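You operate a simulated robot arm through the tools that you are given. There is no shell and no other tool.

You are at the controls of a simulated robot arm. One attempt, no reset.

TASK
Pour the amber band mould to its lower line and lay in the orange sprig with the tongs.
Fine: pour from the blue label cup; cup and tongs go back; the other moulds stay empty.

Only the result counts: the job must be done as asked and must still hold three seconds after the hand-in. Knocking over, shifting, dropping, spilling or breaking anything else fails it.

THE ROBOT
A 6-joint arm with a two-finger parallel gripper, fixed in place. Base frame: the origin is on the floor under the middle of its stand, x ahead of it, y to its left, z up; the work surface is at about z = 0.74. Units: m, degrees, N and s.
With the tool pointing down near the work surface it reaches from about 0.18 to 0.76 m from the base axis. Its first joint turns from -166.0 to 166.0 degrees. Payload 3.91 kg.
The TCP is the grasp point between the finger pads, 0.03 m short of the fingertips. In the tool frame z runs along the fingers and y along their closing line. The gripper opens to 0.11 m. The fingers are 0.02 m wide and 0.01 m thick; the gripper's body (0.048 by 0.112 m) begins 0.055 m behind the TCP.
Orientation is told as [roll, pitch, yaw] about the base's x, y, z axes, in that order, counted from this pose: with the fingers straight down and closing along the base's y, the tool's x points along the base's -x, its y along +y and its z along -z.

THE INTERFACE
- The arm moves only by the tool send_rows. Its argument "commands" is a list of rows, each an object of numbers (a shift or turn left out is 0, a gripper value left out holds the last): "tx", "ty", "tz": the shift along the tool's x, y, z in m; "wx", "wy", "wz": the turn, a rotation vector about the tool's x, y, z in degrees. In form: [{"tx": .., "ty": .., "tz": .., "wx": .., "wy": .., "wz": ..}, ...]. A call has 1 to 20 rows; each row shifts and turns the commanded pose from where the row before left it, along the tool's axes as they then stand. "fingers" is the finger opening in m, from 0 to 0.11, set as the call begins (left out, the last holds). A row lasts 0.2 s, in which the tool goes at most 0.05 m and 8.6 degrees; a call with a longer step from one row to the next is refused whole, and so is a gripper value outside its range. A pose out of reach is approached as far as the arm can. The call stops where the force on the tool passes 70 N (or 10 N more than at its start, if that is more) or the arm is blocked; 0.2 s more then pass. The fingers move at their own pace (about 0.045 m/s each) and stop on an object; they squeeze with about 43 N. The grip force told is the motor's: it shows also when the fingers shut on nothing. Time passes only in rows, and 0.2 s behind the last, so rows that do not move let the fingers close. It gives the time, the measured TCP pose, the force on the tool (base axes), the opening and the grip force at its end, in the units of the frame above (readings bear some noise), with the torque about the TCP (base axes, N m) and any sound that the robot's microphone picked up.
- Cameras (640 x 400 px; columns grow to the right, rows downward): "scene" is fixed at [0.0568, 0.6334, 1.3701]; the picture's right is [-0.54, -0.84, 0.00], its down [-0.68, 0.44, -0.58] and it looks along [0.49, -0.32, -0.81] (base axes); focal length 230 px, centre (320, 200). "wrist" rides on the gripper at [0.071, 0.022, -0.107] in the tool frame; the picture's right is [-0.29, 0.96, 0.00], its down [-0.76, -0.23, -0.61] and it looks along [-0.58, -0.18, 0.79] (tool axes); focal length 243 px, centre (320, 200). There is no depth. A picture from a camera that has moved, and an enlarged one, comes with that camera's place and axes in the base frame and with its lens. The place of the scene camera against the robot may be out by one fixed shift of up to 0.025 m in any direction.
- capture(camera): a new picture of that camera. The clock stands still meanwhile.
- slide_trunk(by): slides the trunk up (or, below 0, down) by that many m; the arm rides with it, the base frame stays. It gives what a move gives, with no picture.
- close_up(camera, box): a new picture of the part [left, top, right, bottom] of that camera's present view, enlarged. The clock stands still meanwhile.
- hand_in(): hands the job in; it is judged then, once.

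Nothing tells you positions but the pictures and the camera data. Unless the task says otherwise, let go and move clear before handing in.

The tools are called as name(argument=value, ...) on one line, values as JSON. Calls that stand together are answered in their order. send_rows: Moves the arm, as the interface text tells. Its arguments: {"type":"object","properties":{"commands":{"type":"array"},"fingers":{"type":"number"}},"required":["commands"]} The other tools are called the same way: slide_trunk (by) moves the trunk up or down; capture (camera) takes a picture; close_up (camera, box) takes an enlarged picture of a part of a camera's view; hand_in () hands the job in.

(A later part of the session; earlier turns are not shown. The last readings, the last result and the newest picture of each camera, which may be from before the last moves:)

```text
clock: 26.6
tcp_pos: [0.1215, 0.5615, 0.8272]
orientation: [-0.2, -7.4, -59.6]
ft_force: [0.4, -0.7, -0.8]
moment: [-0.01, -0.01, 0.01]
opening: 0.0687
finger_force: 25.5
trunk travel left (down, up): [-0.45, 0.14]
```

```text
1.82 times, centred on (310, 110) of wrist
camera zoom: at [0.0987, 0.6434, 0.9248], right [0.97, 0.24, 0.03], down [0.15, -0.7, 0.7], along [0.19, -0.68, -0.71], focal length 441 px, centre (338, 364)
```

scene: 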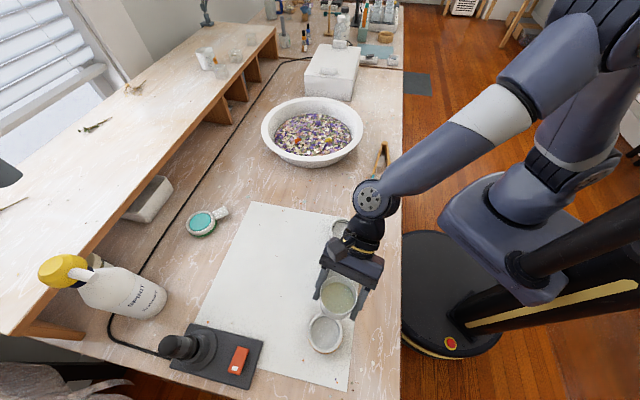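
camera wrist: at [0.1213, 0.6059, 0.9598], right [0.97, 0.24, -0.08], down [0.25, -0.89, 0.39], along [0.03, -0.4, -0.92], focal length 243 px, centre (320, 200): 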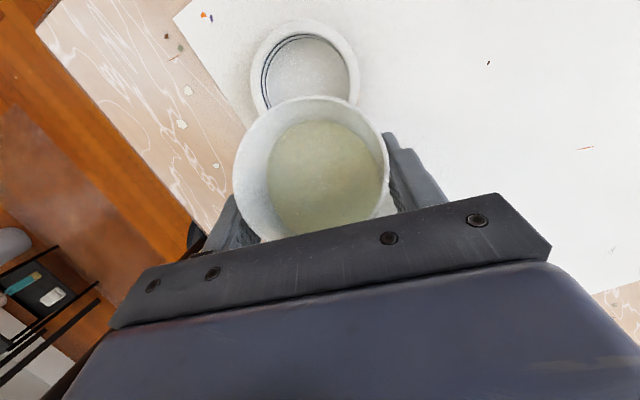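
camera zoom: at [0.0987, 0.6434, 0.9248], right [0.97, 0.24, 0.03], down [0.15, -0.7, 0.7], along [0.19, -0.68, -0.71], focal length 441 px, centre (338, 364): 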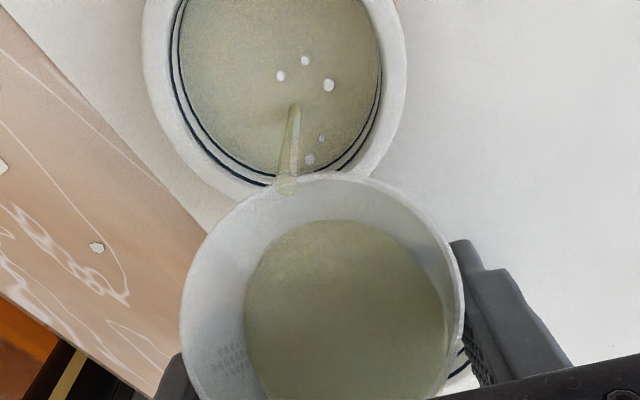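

The stream has started and is landing inside the mould. The clock is frozen, so I'll zoom in on the level before deciding.

close_up(camera="wrist", box=[250, 0, 346, 60])

close_up(camera="wrist", box=[255, 20, 303, 60])

close_up(camera="scene", box=[325, 315, 357, 340])

```text
6.67 times, centred on (298, 30) of wrist
camera zoom: at [0.0987, 0.6434, 0.9248], right [0.97, 0.24, 0.03], down [0.15, -0.7, 0.7], along [0.19, -0.68, -0.71], focal length 1618 px, centre (467, 1333)
```

zoom: 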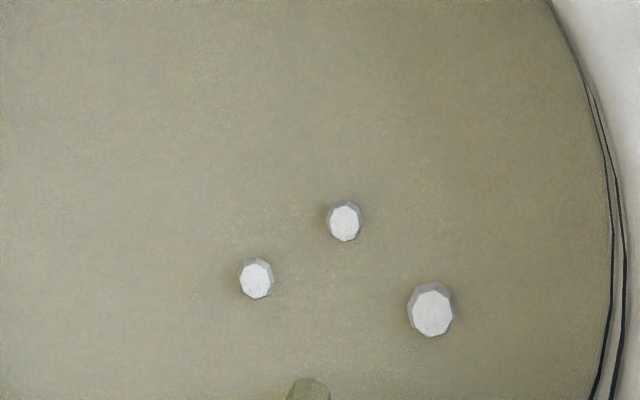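

```text
10.00 times, centred on (279, 40) of wrist
camera zoom: at [0.0987, 0.6434, 0.9248], right [0.97, 0.24, 0.03], down [0.15, -0.7, 0.7], along [0.19, -0.68, -0.71], focal length 2426 px, centre (730, 1800)
```

zoom: 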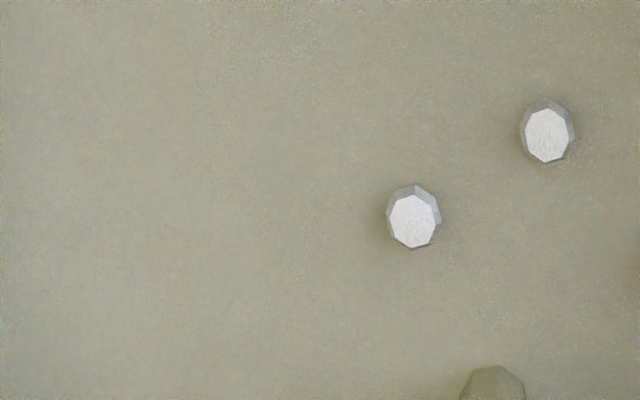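

```text
16.00 times, centred on (341, 328) of scene
camera zoom: at [0.0568, 0.6334, 1.3701], right [-0.54, -0.84, 0.0], down [-0.68, 0.44, -0.58], along [0.49, -0.32, -0.81], focal length 3676 px, centre (-16, -1840)
```

zoom: 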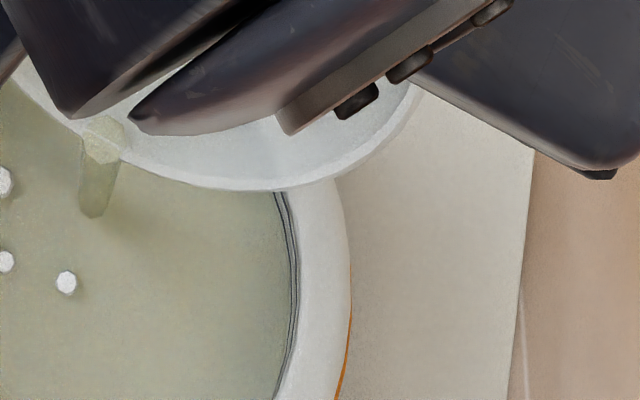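

close_up(camera="wrist", box=[218, 30, 298, 90])

close_up(camera="wrist", box=[224, 40, 264, 70])

close_up(camera="wrist", box=[320, 55, 360, 95])

```text
6.67 times, centred on (258, 60) of wrist
camera zoom: at [0.0987, 0.6434, 0.9248], right [0.97, 0.24, 0.03], down [0.15, -0.7, 0.7], along [0.19, -0.68, -0.71], focal length 1618 px, centre (733, 1133)
```

zoom: 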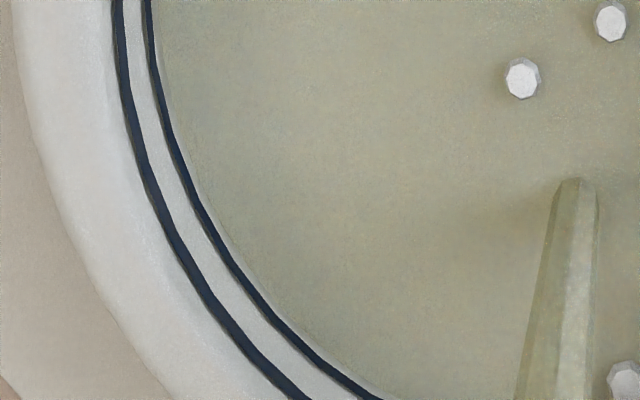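

```text
13.33 times, centred on (244, 55) of wrist
camera zoom: at [0.0987, 0.6434, 0.9248], right [0.97, 0.24, 0.03], down [0.15, -0.7, 0.7], along [0.19, -0.68, -0.71], focal length 3235 px, centre (1333, 2133)
```

zoom: 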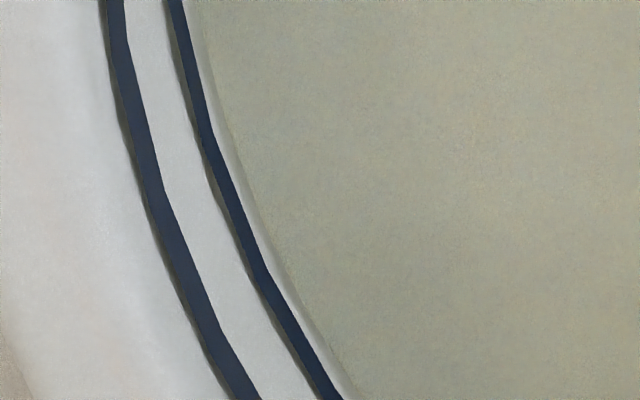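

```text
10.00 times, centred on (340, 75) of wrist
camera zoom: at [0.0987, 0.6434, 0.9248], right [0.97, 0.24, 0.03], down [0.15, -0.7, 0.7], along [0.19, -0.68, -0.71], focal length 2426 px, centre (120, 1450)
```

zoom: 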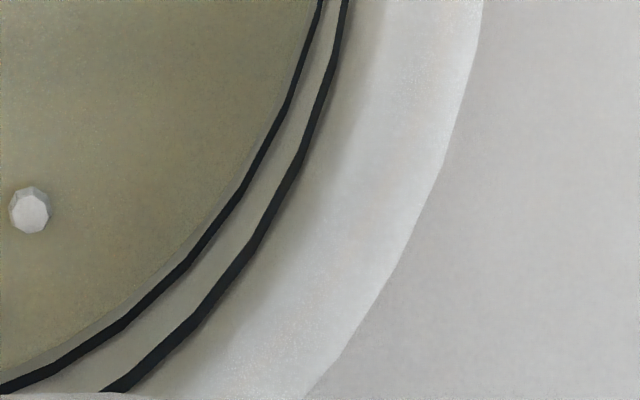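

The level is still below the lower line, by a bit over half of the line spacing. I'll hold this tilt for a moment and re-measure.

send_rows(commands=[{}])

close_up(camera="wrist", box=[224, 40, 264, 70])

close_up(camera="wrist", box=[210, 0, 410, 220])

```text
clock: 27.0
tcp_pos: [0.1219, 0.561, 0.8264]
orientation: [-0.3, -7.3, -59.6]
ft_force: [-0.3, 0.0, -1.0]
moment: [-0.02, 0.02, 0.02]
opening: 0.0686
finger_force: 25.8
trunk travel left (down, up): [-0.45, 0.14]
```

```text
13.33 times, centred on (244, 55) of wrist
camera zoom: at [0.0988, 0.6434, 0.9249], right [0.97, 0.24, 0.03], down [0.14, -0.7, 0.7], along [0.19, -0.68, -0.71], focal length 3235 px, centre (1333, 2133)
```

zoom: 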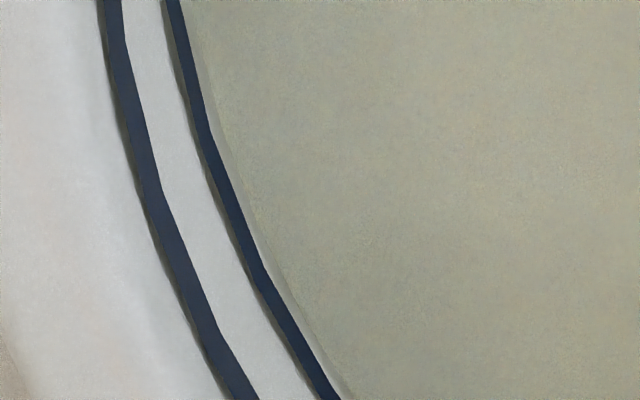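

```text
1.82 times, centred on (310, 110) of wrist
camera zoom: at [0.0988, 0.6434, 0.9249], right [0.97, 0.24, 0.03], down [0.14, -0.7, 0.7], along [0.19, -0.68, -0.71], focal length 441 px, centre (338, 364)
```

zoom: 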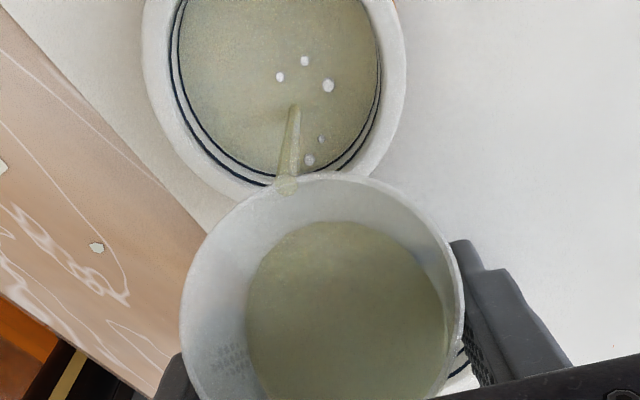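

The level rises slowly and steadily. I'll hold for another short beat.

send_rows(commands=[{}])

close_up(camera="wrist", box=[224, 40, 264, 70])

close_up(camera="wrist", box=[320, 55, 360, 95])

```text
clock: 27.4
tcp_pos: [0.1219, 0.5617, 0.8274]
orientation: [-0.2, -7.3, -59.5]
ft_force: [0.6, 0.1, -1.9]
moment: [-0.01, -0.02, -0.02]
opening: 0.0687
finger_force: 26.5
trunk travel left (down, up): [-0.45, 0.14]
```

```text
13.33 times, centred on (244, 55) of wrist
camera zoom: at [0.0988, 0.6434, 0.9249], right [0.97, 0.24, 0.03], down [0.14, -0.7, 0.7], along [0.19, -0.68, -0.71], focal length 3235 px, centre (1333, 2133)
```

zoom: 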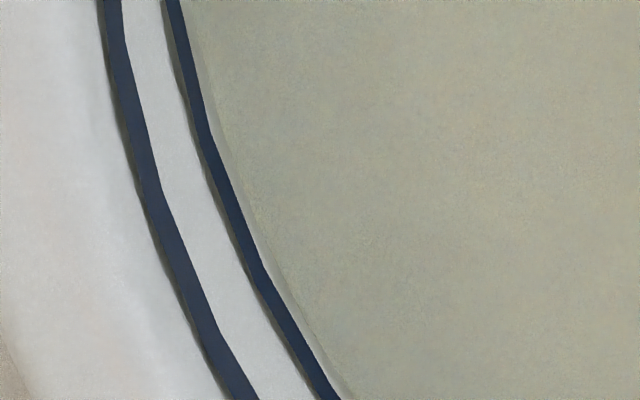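

```text
10.00 times, centred on (340, 75) of wrist
camera zoom: at [0.0988, 0.6434, 0.9249], right [0.97, 0.24, 0.03], down [0.14, -0.7, 0.7], along [0.19, -0.68, -0.71], focal length 2426 px, centre (120, 1450)
```

zoom: 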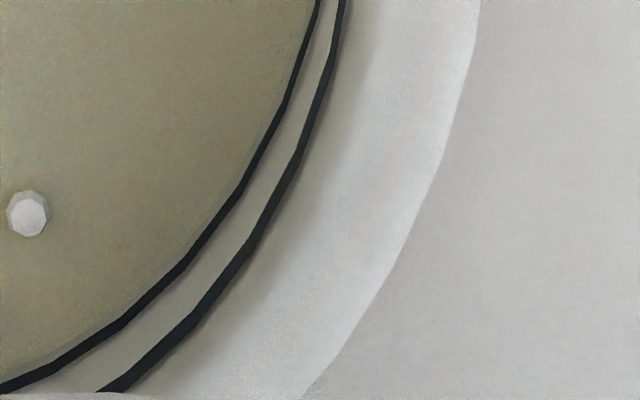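

close_up(camera="wrist", box=[210, 0, 410, 220])

close_up(camera="wrist", box=[250, 70, 282, 94])

close_up(camera="wrist", box=[228, 40, 248, 55])

```text
1.82 times, centred on (310, 110) of wrist
camera zoom: at [0.0988, 0.6434, 0.9249], right [0.97, 0.24, 0.03], down [0.14, -0.7, 0.7], along [0.19, -0.68, -0.71], focal length 441 px, centre (338, 364)
```

zoom: 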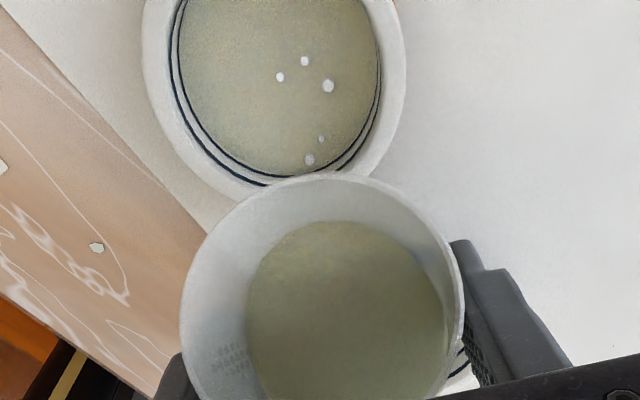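

```text
16.00 times, centred on (266, 82) of wrist
camera zoom: at [0.0988, 0.6434, 0.9249], right [0.97, 0.24, 0.03], down [0.14, -0.7, 0.7], along [0.19, -0.68, -0.71], focal length 3882 px, centre (1184, 2088)
```

zoom: 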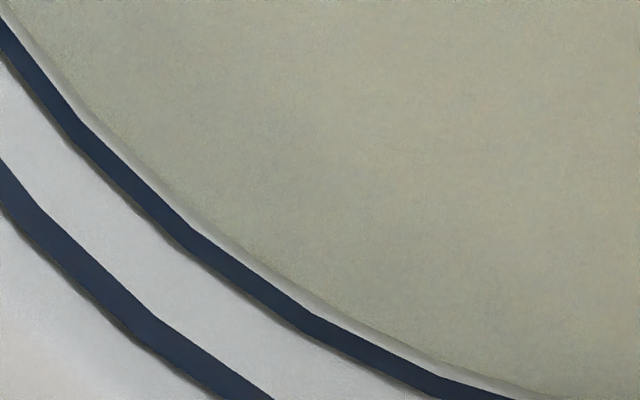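

```text
16.00 times, centred on (238, 48) of wrist
camera zoom: at [0.0988, 0.6434, 0.9249], right [0.97, 0.24, 0.03], down [0.14, -0.7, 0.7], along [0.19, -0.68, -0.71], focal length 3882 px, centre (1632, 2640)
```

zoom: 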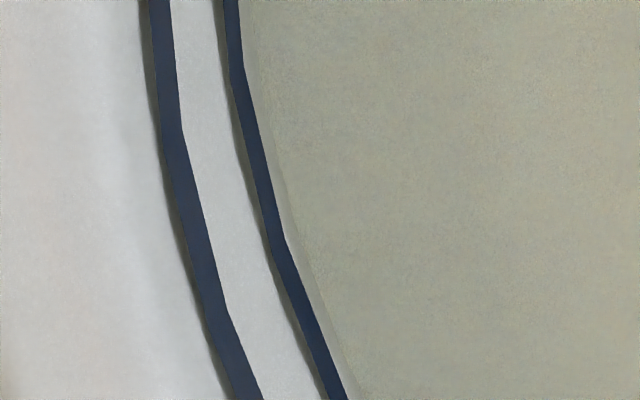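

The stream stopped by itself, so the flow settles at each tilt. The level is just under the lower line; I'll add half-degree steps.

send_rows(commands=[{"wy": -0.5}, {}, {}, {}, {}])

close_up(camera="wrist", box=[228, 40, 248, 55])

close_up(camera="wrist", box=[250, 70, 282, 94])

close_up(camera="wrist", box=[210, 0, 410, 220])

```text
clock: 28.6
tcp_pos: [0.1207, 0.5617, 0.8277]
orientation: [-0.1, -7.9, -59.6]
ft_force: [0.0, 0.1, -1.5]
moment: [0.03, 0.01, 0.0]
opening: 0.0684
finger_force: 26.4
trunk travel left (down, up): [-0.45, 0.14]
```

```text
16.00 times, centred on (238, 48) of wrist
camera zoom: at [0.0982, 0.6443, 0.9239], right [0.97, 0.24, 0.04], down [0.14, -0.69, 0.71], along [0.19, -0.68, -0.71], focal length 3882 px, centre (1632, 2640)
```

zoom: 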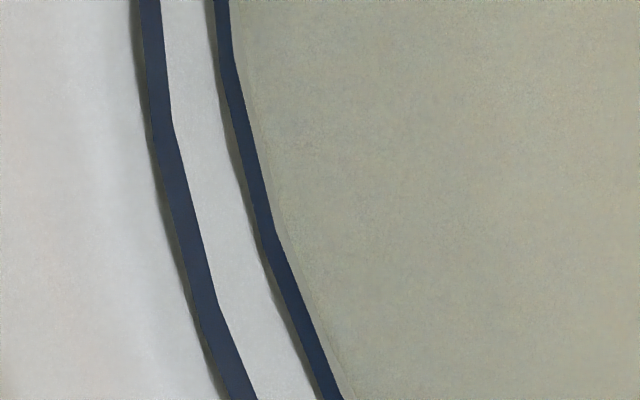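

```text
16.00 times, centred on (266, 82) of wrist
camera zoom: at [0.0982, 0.6443, 0.9239], right [0.97, 0.24, 0.04], down [0.14, -0.69, 0.71], along [0.19, -0.68, -0.71], focal length 3882 px, centre (1184, 2088)
```

zoom: 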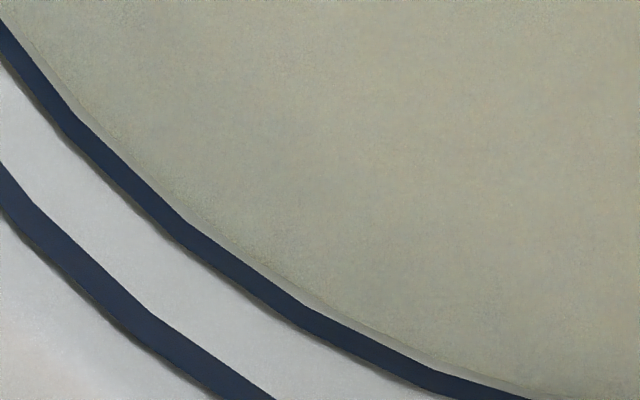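

```text
1.82 times, centred on (310, 110) of wrist
camera zoom: at [0.0982, 0.6443, 0.9239], right [0.97, 0.24, 0.04], down [0.14, -0.69, 0.71], along [0.19, -0.68, -0.71], focal length 441 px, centre (338, 364)
```

zoom: 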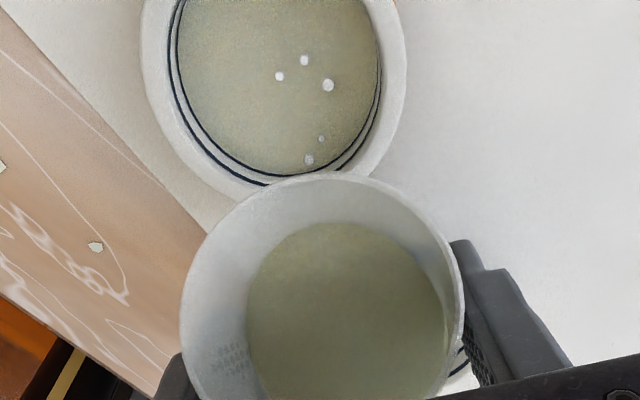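

Half a degree raised the level by roughly a third of the remaining gap. Another half-degree.

send_rows(commands=[{"wy": -0.5}, {}, {}, {}, {}])

close_up(camera="wrist", box=[228, 40, 248, 55])

close_up(camera="wrist", box=[250, 70, 282, 94])

```text
clock: 29.8
tcp_pos: [0.1217, 0.5607, 0.8264]
orientation: [-0.3, -8.4, -59.6]
ft_force: [0.3, -0.3, -1.7]
moment: [0.0, -0.03, 0.0]
opening: 0.0686
finger_force: 25.6
trunk travel left (down, up): [-0.45, 0.14]
```

```text
16.00 times, centred on (238, 48) of wrist
camera zoom: at [0.0981, 0.6449, 0.9233], right [0.97, 0.24, 0.04], down [0.14, -0.69, 0.71], along [0.2, -0.69, -0.7], focal length 3882 px, centre (1632, 2640)
```

zoom: 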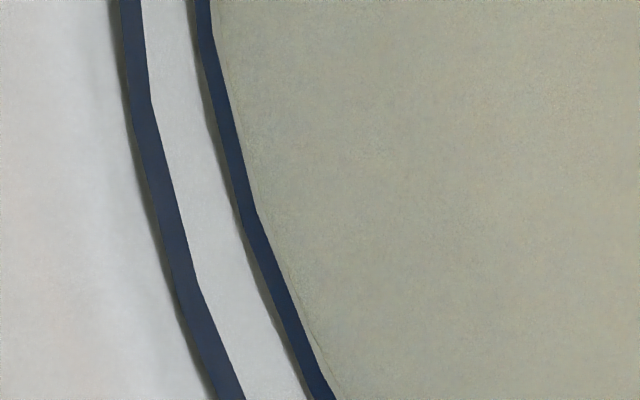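

```text
16.00 times, centred on (266, 82) of wrist
camera zoom: at [0.0981, 0.6449, 0.9233], right [0.97, 0.24, 0.04], down [0.14, -0.69, 0.71], along [0.2, -0.69, -0.7], focal length 3882 px, centre (1184, 2088)
```

zoom: 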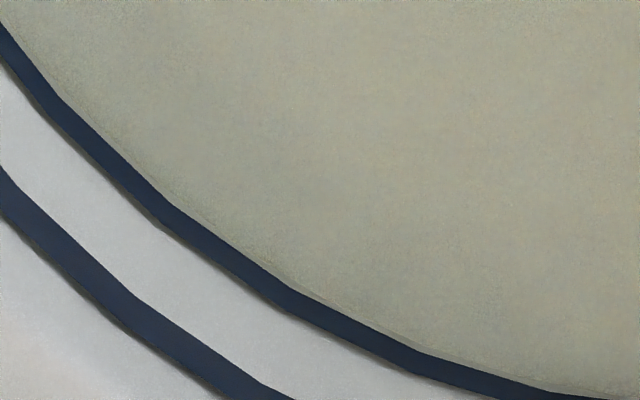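

The liquid now meets the lower edge of the lower line. I want it at the middle of the line, so I'll add another half-degree and watch the line's visible thickness.

send_rows(commands=[{"wy": -0.5}, {}, {}, {}, {}])

close_up(camera="wrist", box=[228, 40, 248, 55])

close_up(camera="wrist", box=[250, 70, 282, 94])

close_up(camera="wrist", box=[320, 55, 360, 95])

```text
clock: 31.0
tcp_pos: [0.122, 0.5599, 0.828]
orientation: [-0.3, -9.0, -59.6]
ft_force: [-0.9, -0.6, -0.8]
moment: [0.05, 0.0, -0.03]
opening: 0.0687
finger_force: 25.7
trunk travel left (down, up): [-0.45, 0.14]
```

```text
16.00 times, centred on (238, 48) of wrist
camera zoom: at [0.0978, 0.6452, 0.9225], right [0.97, 0.24, 0.04], down [0.14, -0.68, 0.72], along [0.2, -0.69, -0.69], focal length 3882 px, centre (1632, 2640)
```

zoom: 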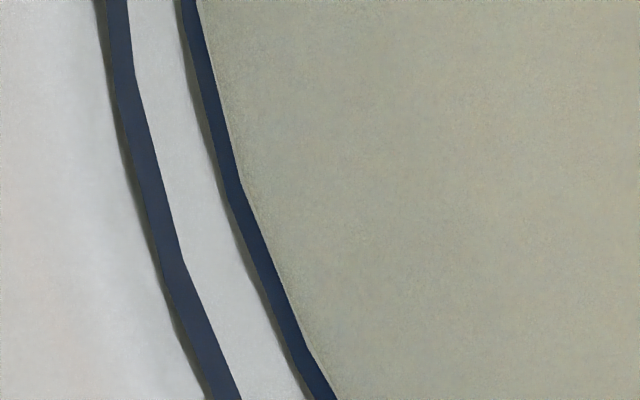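

```text
16.00 times, centred on (266, 82) of wrist
camera zoom: at [0.0978, 0.6452, 0.9225], right [0.97, 0.24, 0.04], down [0.14, -0.68, 0.72], along [0.2, -0.69, -0.69], focal length 3882 px, centre (1184, 2088)
```

zoom: 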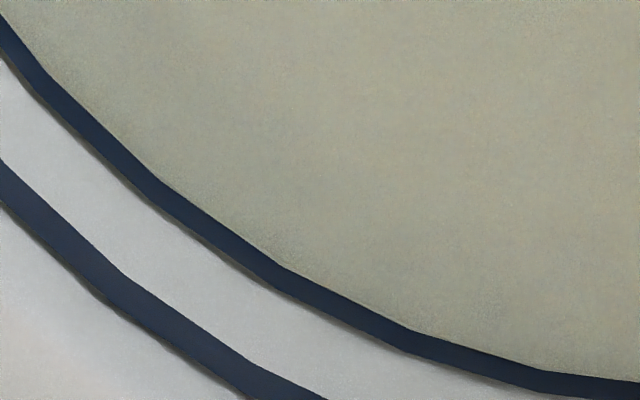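

```text
10.00 times, centred on (340, 75) of wrist
camera zoom: at [0.0978, 0.6452, 0.9225], right [0.97, 0.24, 0.04], down [0.14, -0.68, 0.72], along [0.2, -0.69, -0.69], focal length 2426 px, centre (120, 1450)
```

zoom: 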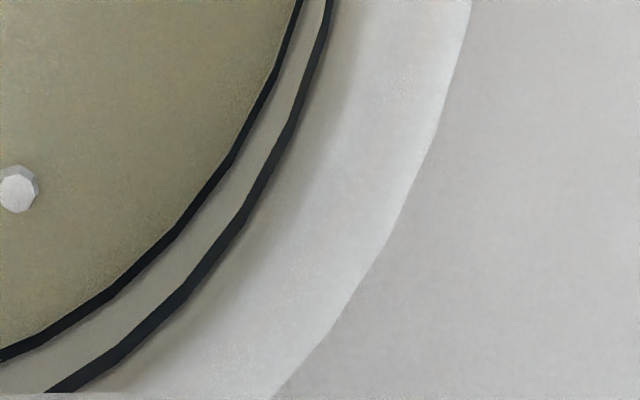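

The liquid now meets the line all round, but this view is steep and the line may stick out of the wall and hide some of it. I'll bring the cup upright and look at the mould from the side at a shallower angle.

send_rows(commands=[{"wy": 6}, {"wy": 8}, {"wy": 8}, {"wy": 8}, {"wy": 8}, {"wy": 8}, {"wy": 8}, {"tx": 0.01, "tz": -0.01}, {"tx": 0.0018, "ty": 0.018, "tz": 0.0018}, {"tx": 0.0018, "ty": 0.018, "tz": 0.0018}, {"tx": 0.0018, "ty": 0.018, "tz": 0.0018}, {"tx": 0.0018, "ty": 0.018, "tz": 0.0018}, {"tx": 0.0018, "ty": 0.018, "tz": 0.0018}, {"tx": 0.0018, "ty": 0.018, "tz": 0.0018}, {"tx": 0.0018, "ty": 0.018, "tz": 0.0018}, {"tx": 0.0018, "ty": 0.018, "tz": 0.0018}, {}])

capture(camera="wrist")

close_up(camera="scene", box=[280, 240, 376, 360])

```text
clock: 34.6
tcp_pos: [0.2378, 0.6525, 0.8406]
orientation: [-0.2, 45.1, -59.9]
ft_force: [0.4, 0.1, -0.8]
moment: [0.01, 0.03, -0.01]
opening: 0.0689
finger_force: 26.2
trunk travel left (down, up): [-0.45, 0.14]
```

```text
taken
camera wrist: at [0.2693, 0.6393, 0.9664], right [0.93, 0.31, -0.21], down [0.29, -0.95, -0.11], along [-0.23, 0.04, -0.97], focal length 243 px, centre (320, 200)
```

wrist: 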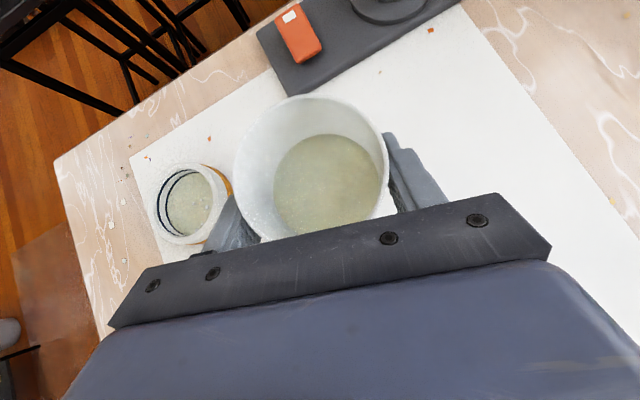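

```text
3.33 times, centred on (328, 300) of scene
camera zoom: at [0.0568, 0.6334, 1.3701], right [-0.54, -0.84, 0.0], down [-0.68, 0.44, -0.58], along [0.49, -0.32, -0.81], focal length 766 px, centre (293, -133)
```

zoom: 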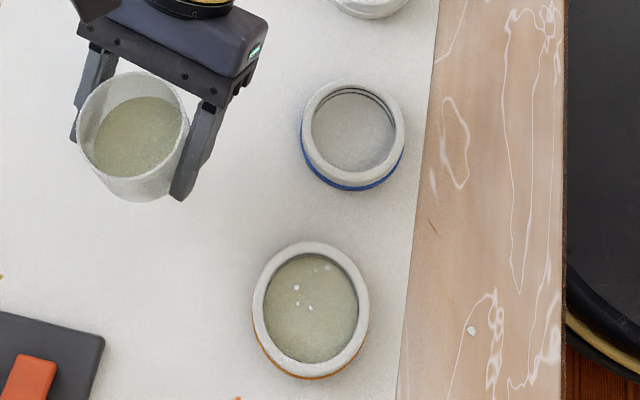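

close_up(camera="wrist", box=[145, 155, 225, 255])

close_up(camera="wrist", box=[148, 175, 188, 225])

close_up(camera="wrist", box=[152, 185, 176, 205])

close_up(camera="scene", box=[312, 310, 344, 330])

close_up(camera="scene", box=[315, 310, 331, 320])

```text
4.00 times, centred on (185, 205) of wrist
camera zoom: at [0.2693, 0.6393, 0.9664], right [0.93, 0.31, -0.21], down [0.29, -0.95, -0.11], along [-0.23, 0.04, -0.97], focal length 970 px, centre (860, 180)
```

zoom: 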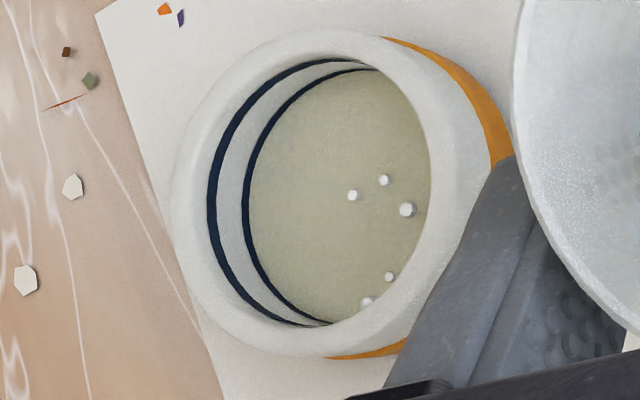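

```text
8.00 times, centred on (168, 200) of wrist
camera zoom: at [0.2693, 0.6393, 0.9664], right [0.93, 0.31, -0.21], down [0.29, -0.95, -0.11], along [-0.23, 0.04, -0.97], focal length 1941 px, centre (1536, 200)
```

zoom: 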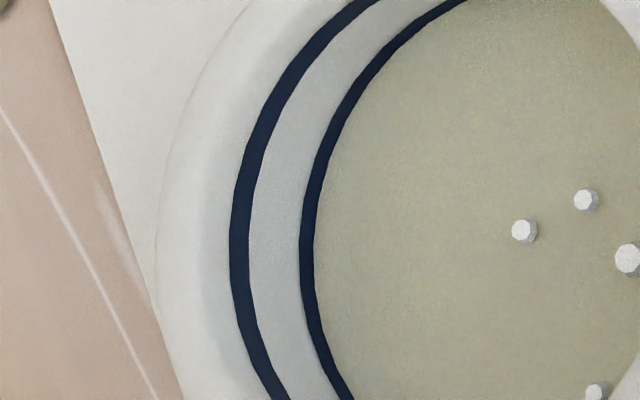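

```text
16.00 times, centred on (164, 195) of wrist
camera zoom: at [0.2693, 0.6393, 0.9664], right [0.93, 0.31, -0.21], down [0.29, -0.95, -0.11], along [-0.23, 0.04, -0.97], focal length 3882 px, centre (2816, 280)
```

zoom: 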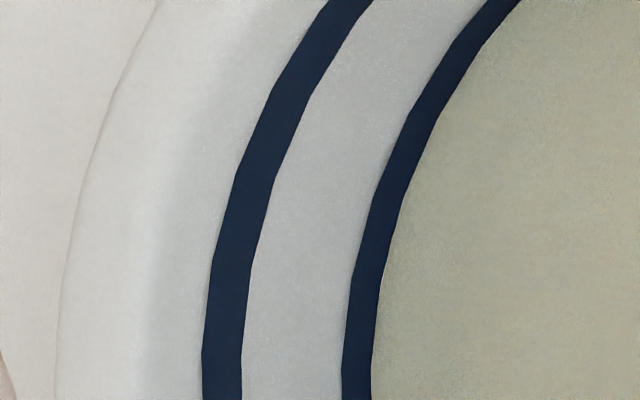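

```text
16.00 times, centred on (328, 320) of scene
camera zoom: at [0.0568, 0.6334, 1.3701], right [-0.54, -0.84, 0.0], down [-0.68, 0.44, -0.58], along [0.49, -0.32, -0.81], focal length 3676 px, centre (192, -1720)
```

zoom: 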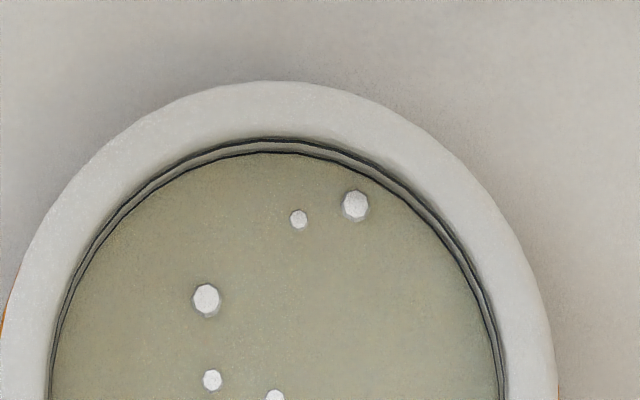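

```text
16.00 times, centred on (323, 315) of scene
camera zoom: at [0.0568, 0.6334, 1.3701], right [-0.54, -0.84, 0.0], down [-0.68, 0.44, -0.58], along [0.49, -0.32, -0.81], focal length 3676 px, centre (272, -1640)
```

zoom: 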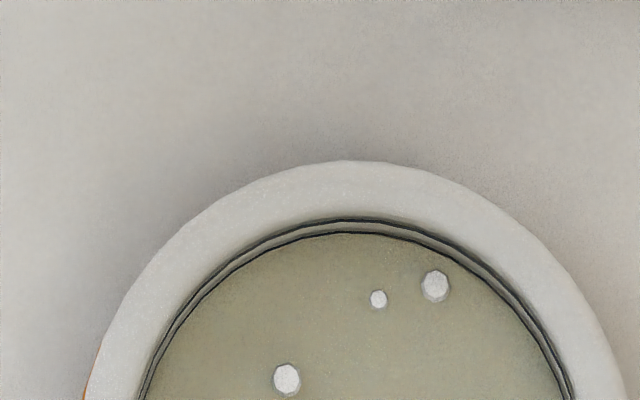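

From the shallower view, the liquid is just at the lower edge of the line's band. The band is about 2.5–3 mm tall, so roughly 1.3 mm more centres it. I'll go back and pour slightly more.

send_rows(commands=[{"tx": -0.0018, "ty": -0.018, "tz": -0.0018}, {"tx": -0.0018, "ty": -0.018, "tz": -0.0018}, {"tx": -0.0018, "ty": -0.018, "tz": -0.0018}, {"tx": -0.0018, "ty": -0.018, "tz": -0.0018}, {"tx": -0.0018, "ty": -0.018, "tz": -0.0018}, {"tx": -0.0018, "ty": -0.018, "tz": -0.0018}, {"tx": -0.0018, "ty": -0.018, "tz": -0.0018}, {"tx": -0.0018, "ty": -0.018, "tz": -0.0018}, {"tx": -0.01, "tz": 0.01}, {"wy": -7}, {"wy": -7}, {"wy": -7}, {"wy": -7}, {"wy": -7}, {"wy": -7}, {"wy": -6}, {"wy": -4}, {}])

close_up(camera="wrist", box=[210, 0, 410, 220])

close_up(camera="wrist", box=[228, 40, 248, 55])

```text
clock: 38.4
tcp_pos: [0.1217, 0.5616, 0.8278]
orientation: [-0.2, -7.0, -59.6]
ft_force: [-0.1, -0.5, -1.3]
moment: [-0.01, 0.04, -0.04]
opening: 0.0688
finger_force: 26.0
trunk travel left (down, up): [-0.45, 0.14]
```

```text
1.82 times, centred on (310, 110) of wrist
camera zoom: at [0.0988, 0.6422, 0.9261], right [0.97, 0.24, 0.03], down [0.15, -0.7, 0.7], along [0.19, -0.67, -0.72], focal length 441 px, centre (338, 364)
```

zoom: 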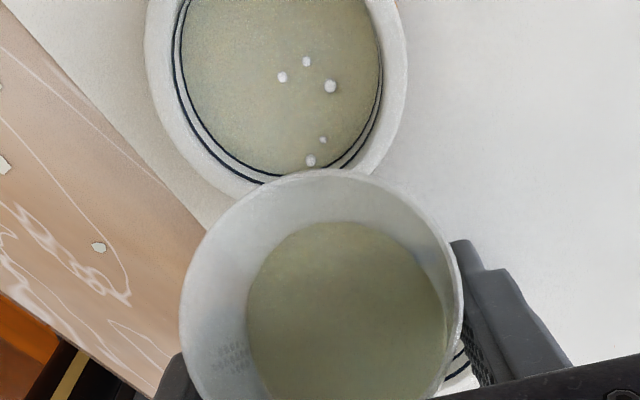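

```text
16.00 times, centred on (238, 48) of wrist
camera zoom: at [0.0988, 0.6422, 0.9261], right [0.97, 0.24, 0.03], down [0.15, -0.7, 0.7], along [0.19, -0.67, -0.72], focal length 3882 px, centre (1632, 2640)
```

zoom: 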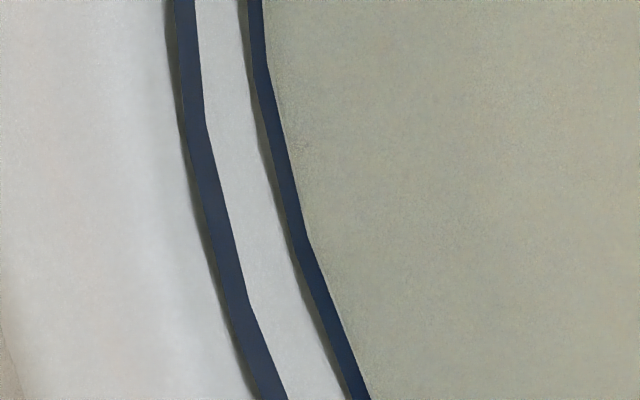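

Back at the pour pose with no flow yet. I'll tilt to just past the previous maximum.

send_rows(commands=[{"wy": -1.2}, {"wy": -0.7}, {"wy": -0.4}, {}, {}, {}, {}])

close_up(camera="wrist", box=[228, 40, 248, 55])

close_up(camera="wrist", box=[250, 70, 282, 94])

close_up(camera="wrist", box=[210, 0, 410, 220])

```text
clock: 40.0
tcp_pos: [0.1215, 0.5596, 0.8282]
orientation: [-0.2, -9.2, -59.6]
ft_force: [0.2, -0.2, -0.6]
moment: [-0.02, -0.01, 0.0]
opening: 0.0686
finger_force: 26.0
trunk travel left (down, up): [-0.45, 0.14]
```

```text
16.00 times, centred on (238, 48) of wrist
camera zoom: at [0.0971, 0.6453, 0.9222], right [0.97, 0.24, 0.04], down [0.13, -0.68, 0.72], along [0.2, -0.69, -0.69], focal length 3882 px, centre (1632, 2640)
```

zoom: 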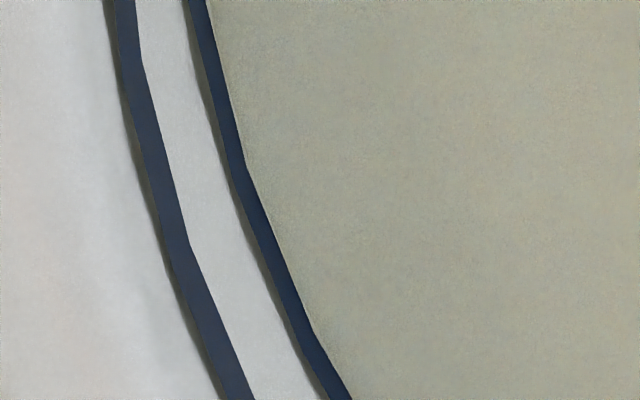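

```text
16.00 times, centred on (266, 82) of wrist
camera zoom: at [0.0971, 0.6453, 0.9222], right [0.97, 0.24, 0.04], down [0.13, -0.68, 0.72], along [0.2, -0.69, -0.69], focal length 3882 px, centre (1184, 2088)
```

zoom: 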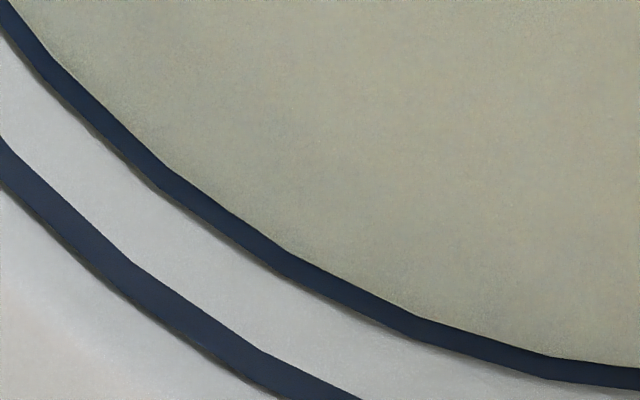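

```text
1.82 times, centred on (310, 110) of wrist
camera zoom: at [0.0971, 0.6453, 0.9222], right [0.97, 0.24, 0.04], down [0.13, -0.68, 0.72], along [0.2, -0.69, -0.69], focal length 441 px, centre (338, 364)
```

zoom: 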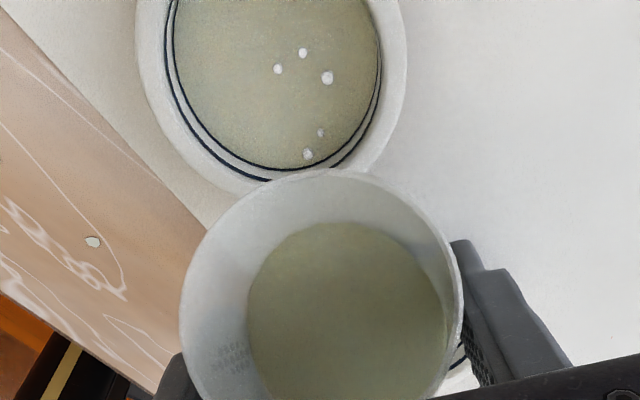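

send_rows(commands=[{"wy": -0.5}, {}, {}, {}, {}])

close_up(camera="wrist", box=[228, 40, 248, 55])

close_up(camera="wrist", box=[250, 70, 282, 94])

```text
clock: 41.2
tcp_pos: [0.1215, 0.5608, 0.8284]
orientation: [-0.3, -9.7, -59.5]
ft_force: [0.1, -0.6, -1.3]
moment: [0.04, -0.02, 0.0]
opening: 0.0689
finger_force: 25.6
trunk travel left (down, up): [-0.45, 0.14]
```

```text
16.00 times, centred on (238, 48) of wrist
camera zoom: at [0.0966, 0.6464, 0.9215], right [0.97, 0.24, 0.05], down [0.13, -0.67, 0.73], along [0.2, -0.7, -0.68], focal length 3882 px, centre (1632, 2640)
```

zoom: 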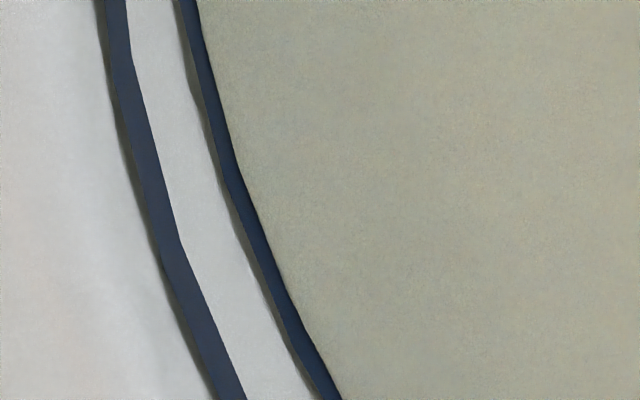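

```text
16.00 times, centred on (266, 82) of wrist
camera zoom: at [0.0966, 0.6464, 0.9215], right [0.97, 0.24, 0.05], down [0.13, -0.67, 0.73], along [0.2, -0.7, -0.68], focal length 3882 px, centre (1184, 2088)
```

zoom: 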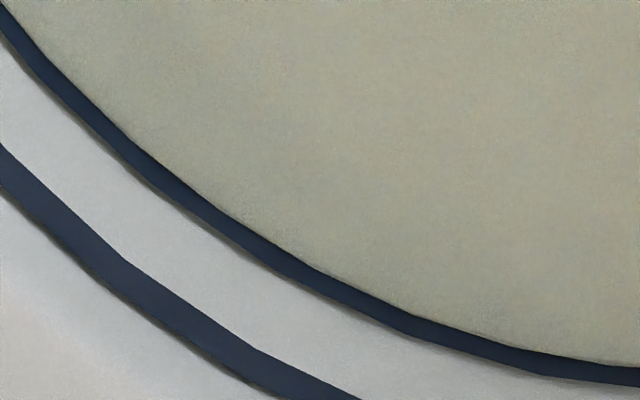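

The liquid is now climbing onto the line's band. One more small step of 0.3°.

send_rows(commands=[{"wy": -0.3}, {}, {}, {}, {}])

close_up(camera="wrist", box=[228, 40, 248, 55])

close_up(camera="wrist", box=[250, 70, 282, 94])

```text
clock: 42.4
tcp_pos: [0.1216, 0.5614, 0.8282]
orientation: [-0.2, -10.1, -59.6]
ft_force: [-0.5, -0.4, -1.9]
moment: [0.01, -0.01, -0.03]
opening: 0.0685
finger_force: 25.8
trunk travel left (down, up): [-0.45, 0.14]
```

```text
16.00 times, centred on (238, 48) of wrist
camera zoom: at [0.0964, 0.6472, 0.921], right [0.97, 0.24, 0.05], down [0.13, -0.67, 0.73], along [0.21, -0.7, -0.68], focal length 3882 px, centre (1632, 2640)
```

zoom: 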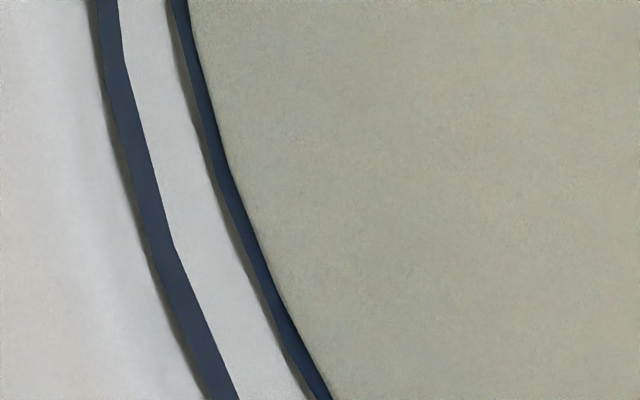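

```text
16.00 times, centred on (266, 82) of wrist
camera zoom: at [0.0964, 0.6472, 0.921], right [0.97, 0.24, 0.05], down [0.13, -0.67, 0.73], along [0.21, -0.7, -0.68], focal length 3882 px, centre (1184, 2088)
```

zoom: 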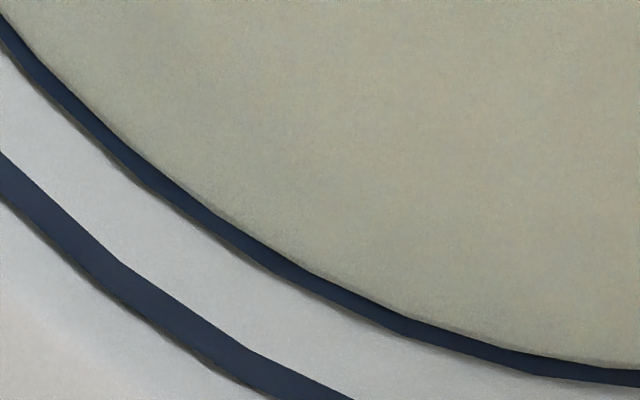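

The line's band is now roughly half covered. I'll bring the cup upright and check again from the side.

send_rows(commands=[{"wy": 6}, {"wy": 8}, {"wy": 8}, {"wy": 8}, {"wy": 8}, {"wy": 8.5}, {"wy": 8.5}, {"tx": 0.01, "tz": -0.01}, {"tx": 0.0018, "ty": 0.018, "tz": 0.0018}, {"tx": 0.0018, "ty": 0.018, "tz": 0.0018}, {"tx": 0.0018, "ty": 0.018, "tz": 0.0018}, {"tx": 0.0018, "ty": 0.018, "tz": 0.0018}, {"tx": 0.0018, "ty": 0.018, "tz": 0.0018}, {"tx": 0.0018, "ty": 0.018, "tz": 0.0018}, {"tx": 0.0018, "ty": 0.018, "tz": 0.0018}, {"tx": 0.0018, "ty": 0.018, "tz": 0.0018}, {}])

close_up(camera="wrist", box=[145, 155, 225, 255])

close_up(camera="wrist", box=[148, 175, 188, 225])

close_up(camera="wrist", box=[152, 185, 176, 205])

close_up(camera="scene", box=[280, 210, 376, 360])

```text
clock: 46.0
tcp_pos: [0.2364, 0.6521, 0.8409]
orientation: [-0.2, 45.0, -59.7]
ft_force: [0.4, 0.4, -1.4]
moment: [0.0, 0.02, 0.0]
opening: 0.0688
finger_force: 26.2
trunk travel left (down, up): [-0.45, 0.14]
```

```text
4.00 times, centred on (185, 205) of wrist
camera zoom: at [0.2698, 0.6394, 0.9677], right [0.93, 0.31, -0.21], down [0.29, -0.95, -0.11], along [-0.23, 0.04, -0.97], focal length 970 px, centre (860, 180)
```

zoom: 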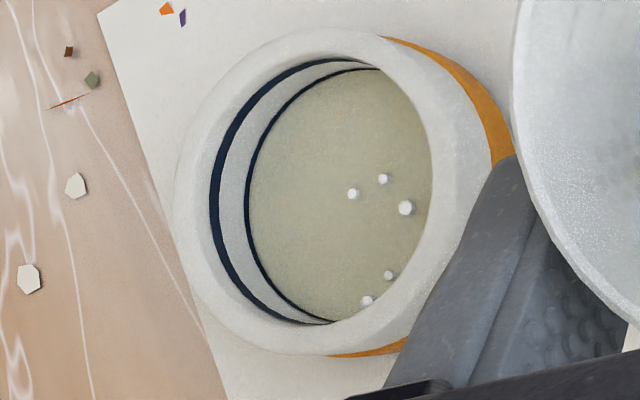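

```text
8.00 times, centred on (168, 200) of wrist
camera zoom: at [0.2698, 0.6394, 0.9677], right [0.93, 0.31, -0.21], down [0.29, -0.95, -0.11], along [-0.23, 0.04, -0.97], focal length 1941 px, centre (1536, 200)
```

zoom: 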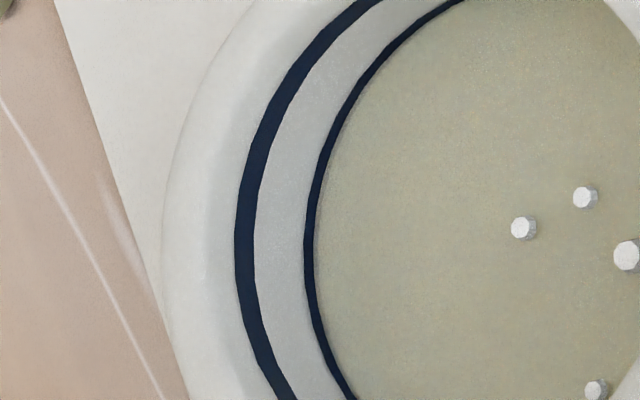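

```text
16.00 times, centred on (164, 195) of wrist
camera zoom: at [0.2698, 0.6394, 0.9677], right [0.93, 0.31, -0.21], down [0.29, -0.95, -0.11], along [-0.23, 0.04, -0.97], focal length 3882 px, centre (2816, 280)
```

zoom: 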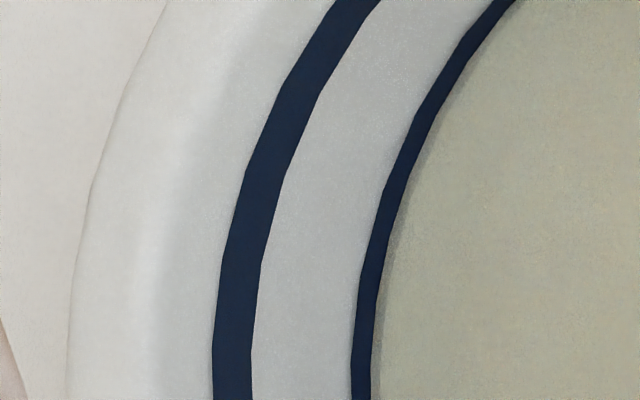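

```text
2.67 times, centred on (328, 285) of scene
camera zoom: at [0.0568, 0.6334, 1.3701], right [-0.54, -0.84, 0.0], down [-0.68, 0.44, -0.58], along [0.49, -0.32, -0.81], focal length 613 px, centre (299, -27)
```

zoom: 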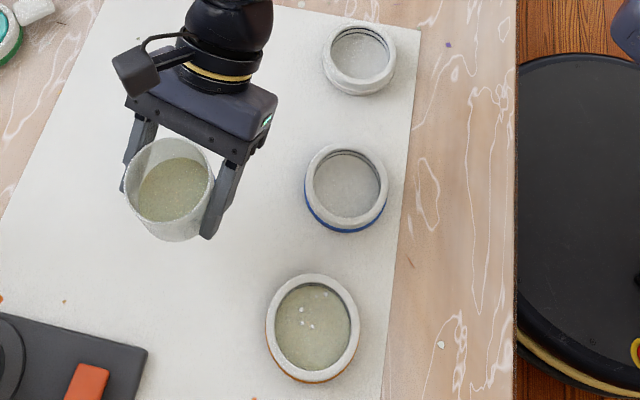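

The level now sits close to the middle of the lower line, and nothing is spilt. I'll return the cup to its original spot.

send_rows(commands=[{"tx": 0.0036, "ty": 0.0175, "tz": 0.0036}, {"tx": 0.0036, "ty": 0.0175, "tz": 0.0036}, {"tx": 0.0037, "ty": 0.0174, "tz": 0.0037}, {}, {"tx": -0.01, "tz": 0.01}, {"tx": -0.01, "tz": 0.01}, {"tx": -0.01, "tz": 0.01}, {"tx": -0.006, "tz": 0.006}, {}])

capture(camera="wrist")

close_up(camera="scene", box=[200, 220, 320, 320])

```text
clock: 48.0
tcp_pos: [0.2728, 0.689, 0.7903]
orientation: [-0.2, 45.2, -59.7]
ft_force: [0.3, 0.0, -0.8]
moment: [0.03, 0.01, 0.02]
opening: 0.0688
finger_force: 26.4
trunk travel left (down, up): [-0.45, 0.14]
```

```text
taken
camera wrist: at [0.3063, 0.6771, 0.9162], right [0.93, 0.31, -0.21], down [0.29, -0.95, -0.11], along [-0.23, 0.04, -0.97], focal length 243 px, centre (320, 200)
```

wrist: 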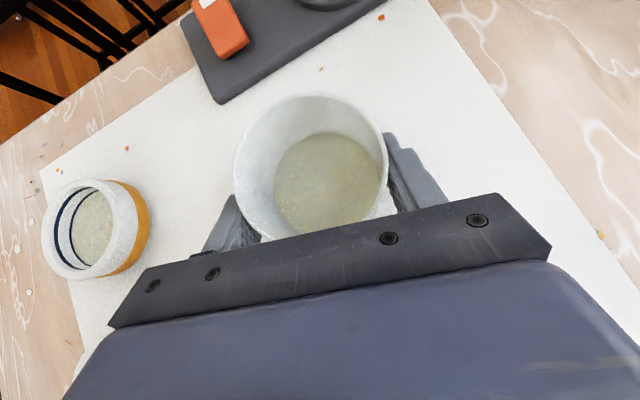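

```text
4.00 times, centred on (260, 270) of scene
camera zoom: at [0.0568, 0.6334, 1.3701], right [-0.54, -0.84, 0.0], down [-0.68, 0.44, -0.58], along [0.49, -0.32, -0.81], focal length 919 px, centre (560, -80)
```

zoom: 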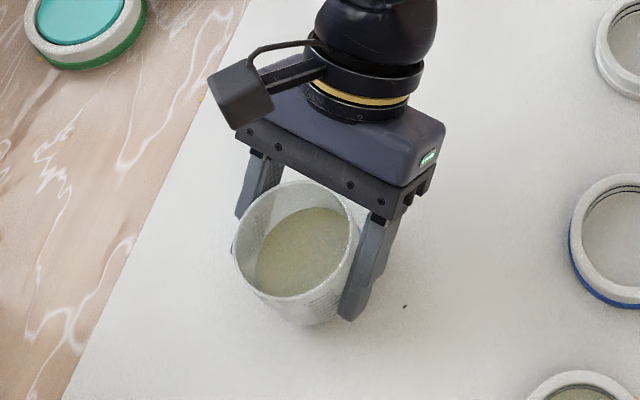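

send_rows(commands=[{"tx": -0.0023, "ty": 0.0025, "tz": 0.0031}, {"tx": -0.0023, "tz": 0.0031}, {"tx": -0.0023, "tz": 0.003}, {}])

close_up(camera="scene", box=[225, 255, 305, 310])

```text
clock: 49.0
tcp_pos: [0.2741, 0.6933, 0.7787]
orientation: [-0.2, 45.1, -59.7]
ft_force: [0.6, -1.5, 1.1]
moment: [-0.08, -0.06, -0.01]
opening: 0.0687
finger_force: 25.6
trunk travel left (down, up): [-0.45, 0.14]
```

```text
7.27 times, centred on (265, 282) of scene
camera zoom: at [0.0568, 0.6334, 1.3701], right [-0.54, -0.84, 0.0], down [-0.68, 0.44, -0.58], along [0.49, -0.32, -0.81], focal length 1671 px, centre (720, -400)
```

zoom: 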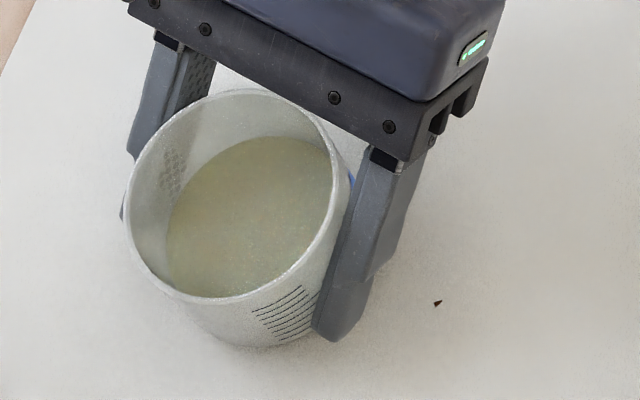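

The force reading shows the cup resting on the mat. I'll open the fingers and back out along the tool axis.

send_rows(commands=[{}, {}, {}, {}, {}], fingers=0.11)

send_rows(commands=[{"tz": -0.015}, {"tz": -0.025}, {"tz": -0.035}, {"tz": -0.04}, {"tz": -0.04}, {}])

capture(camera="wrist")

close_up(camera="scene", box=[225, 260, 305, 310])

```text
clock: 50.2
tcp_pos: [0.275, 0.6936, 0.7785]
orientation: [-0.2, 45.1, -59.7]
ft_force: [0.0, 0.2, 0.0]
moment: [-0.01, 0.01, 0.01]
opening: 0.1102
finger_force: 0.0
trunk travel left (down, up): [-0.45, 0.14]
```

```text
clock: 51.6
tcp_pos: [0.3297, 0.5991, 0.8874]
orientation: [-0.2, 45.0, -59.7]
ft_force: [0.1, 0.1, 0.5]
moment: [0.01, 0.02, 0.01]
opening: 0.1101
finger_force: 0.0
trunk travel left (down, up): [-0.45, 0.14]
```

```text
taken
camera wrist: at [0.3624, 0.5872, 1.0137], right [0.93, 0.31, -0.21], down [0.29, -0.95, -0.11], along [-0.23, 0.04, -0.97], focal length 243 px, centre (320, 200)
```

wrist: 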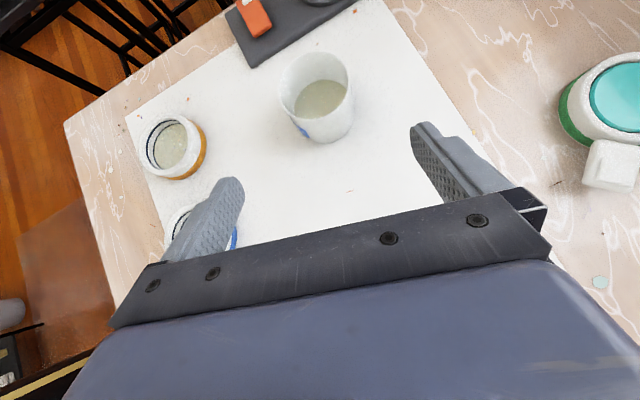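

```text
8.00 times, centred on (265, 285) of scene
camera zoom: at [0.0568, 0.6334, 1.3701], right [-0.54, -0.84, 0.0], down [-0.68, 0.44, -0.58], along [0.49, -0.32, -0.81], focal length 1838 px, centre (760, -480)
```

zoom: 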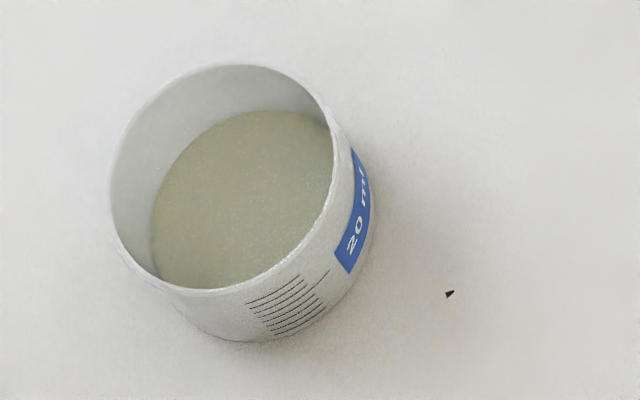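

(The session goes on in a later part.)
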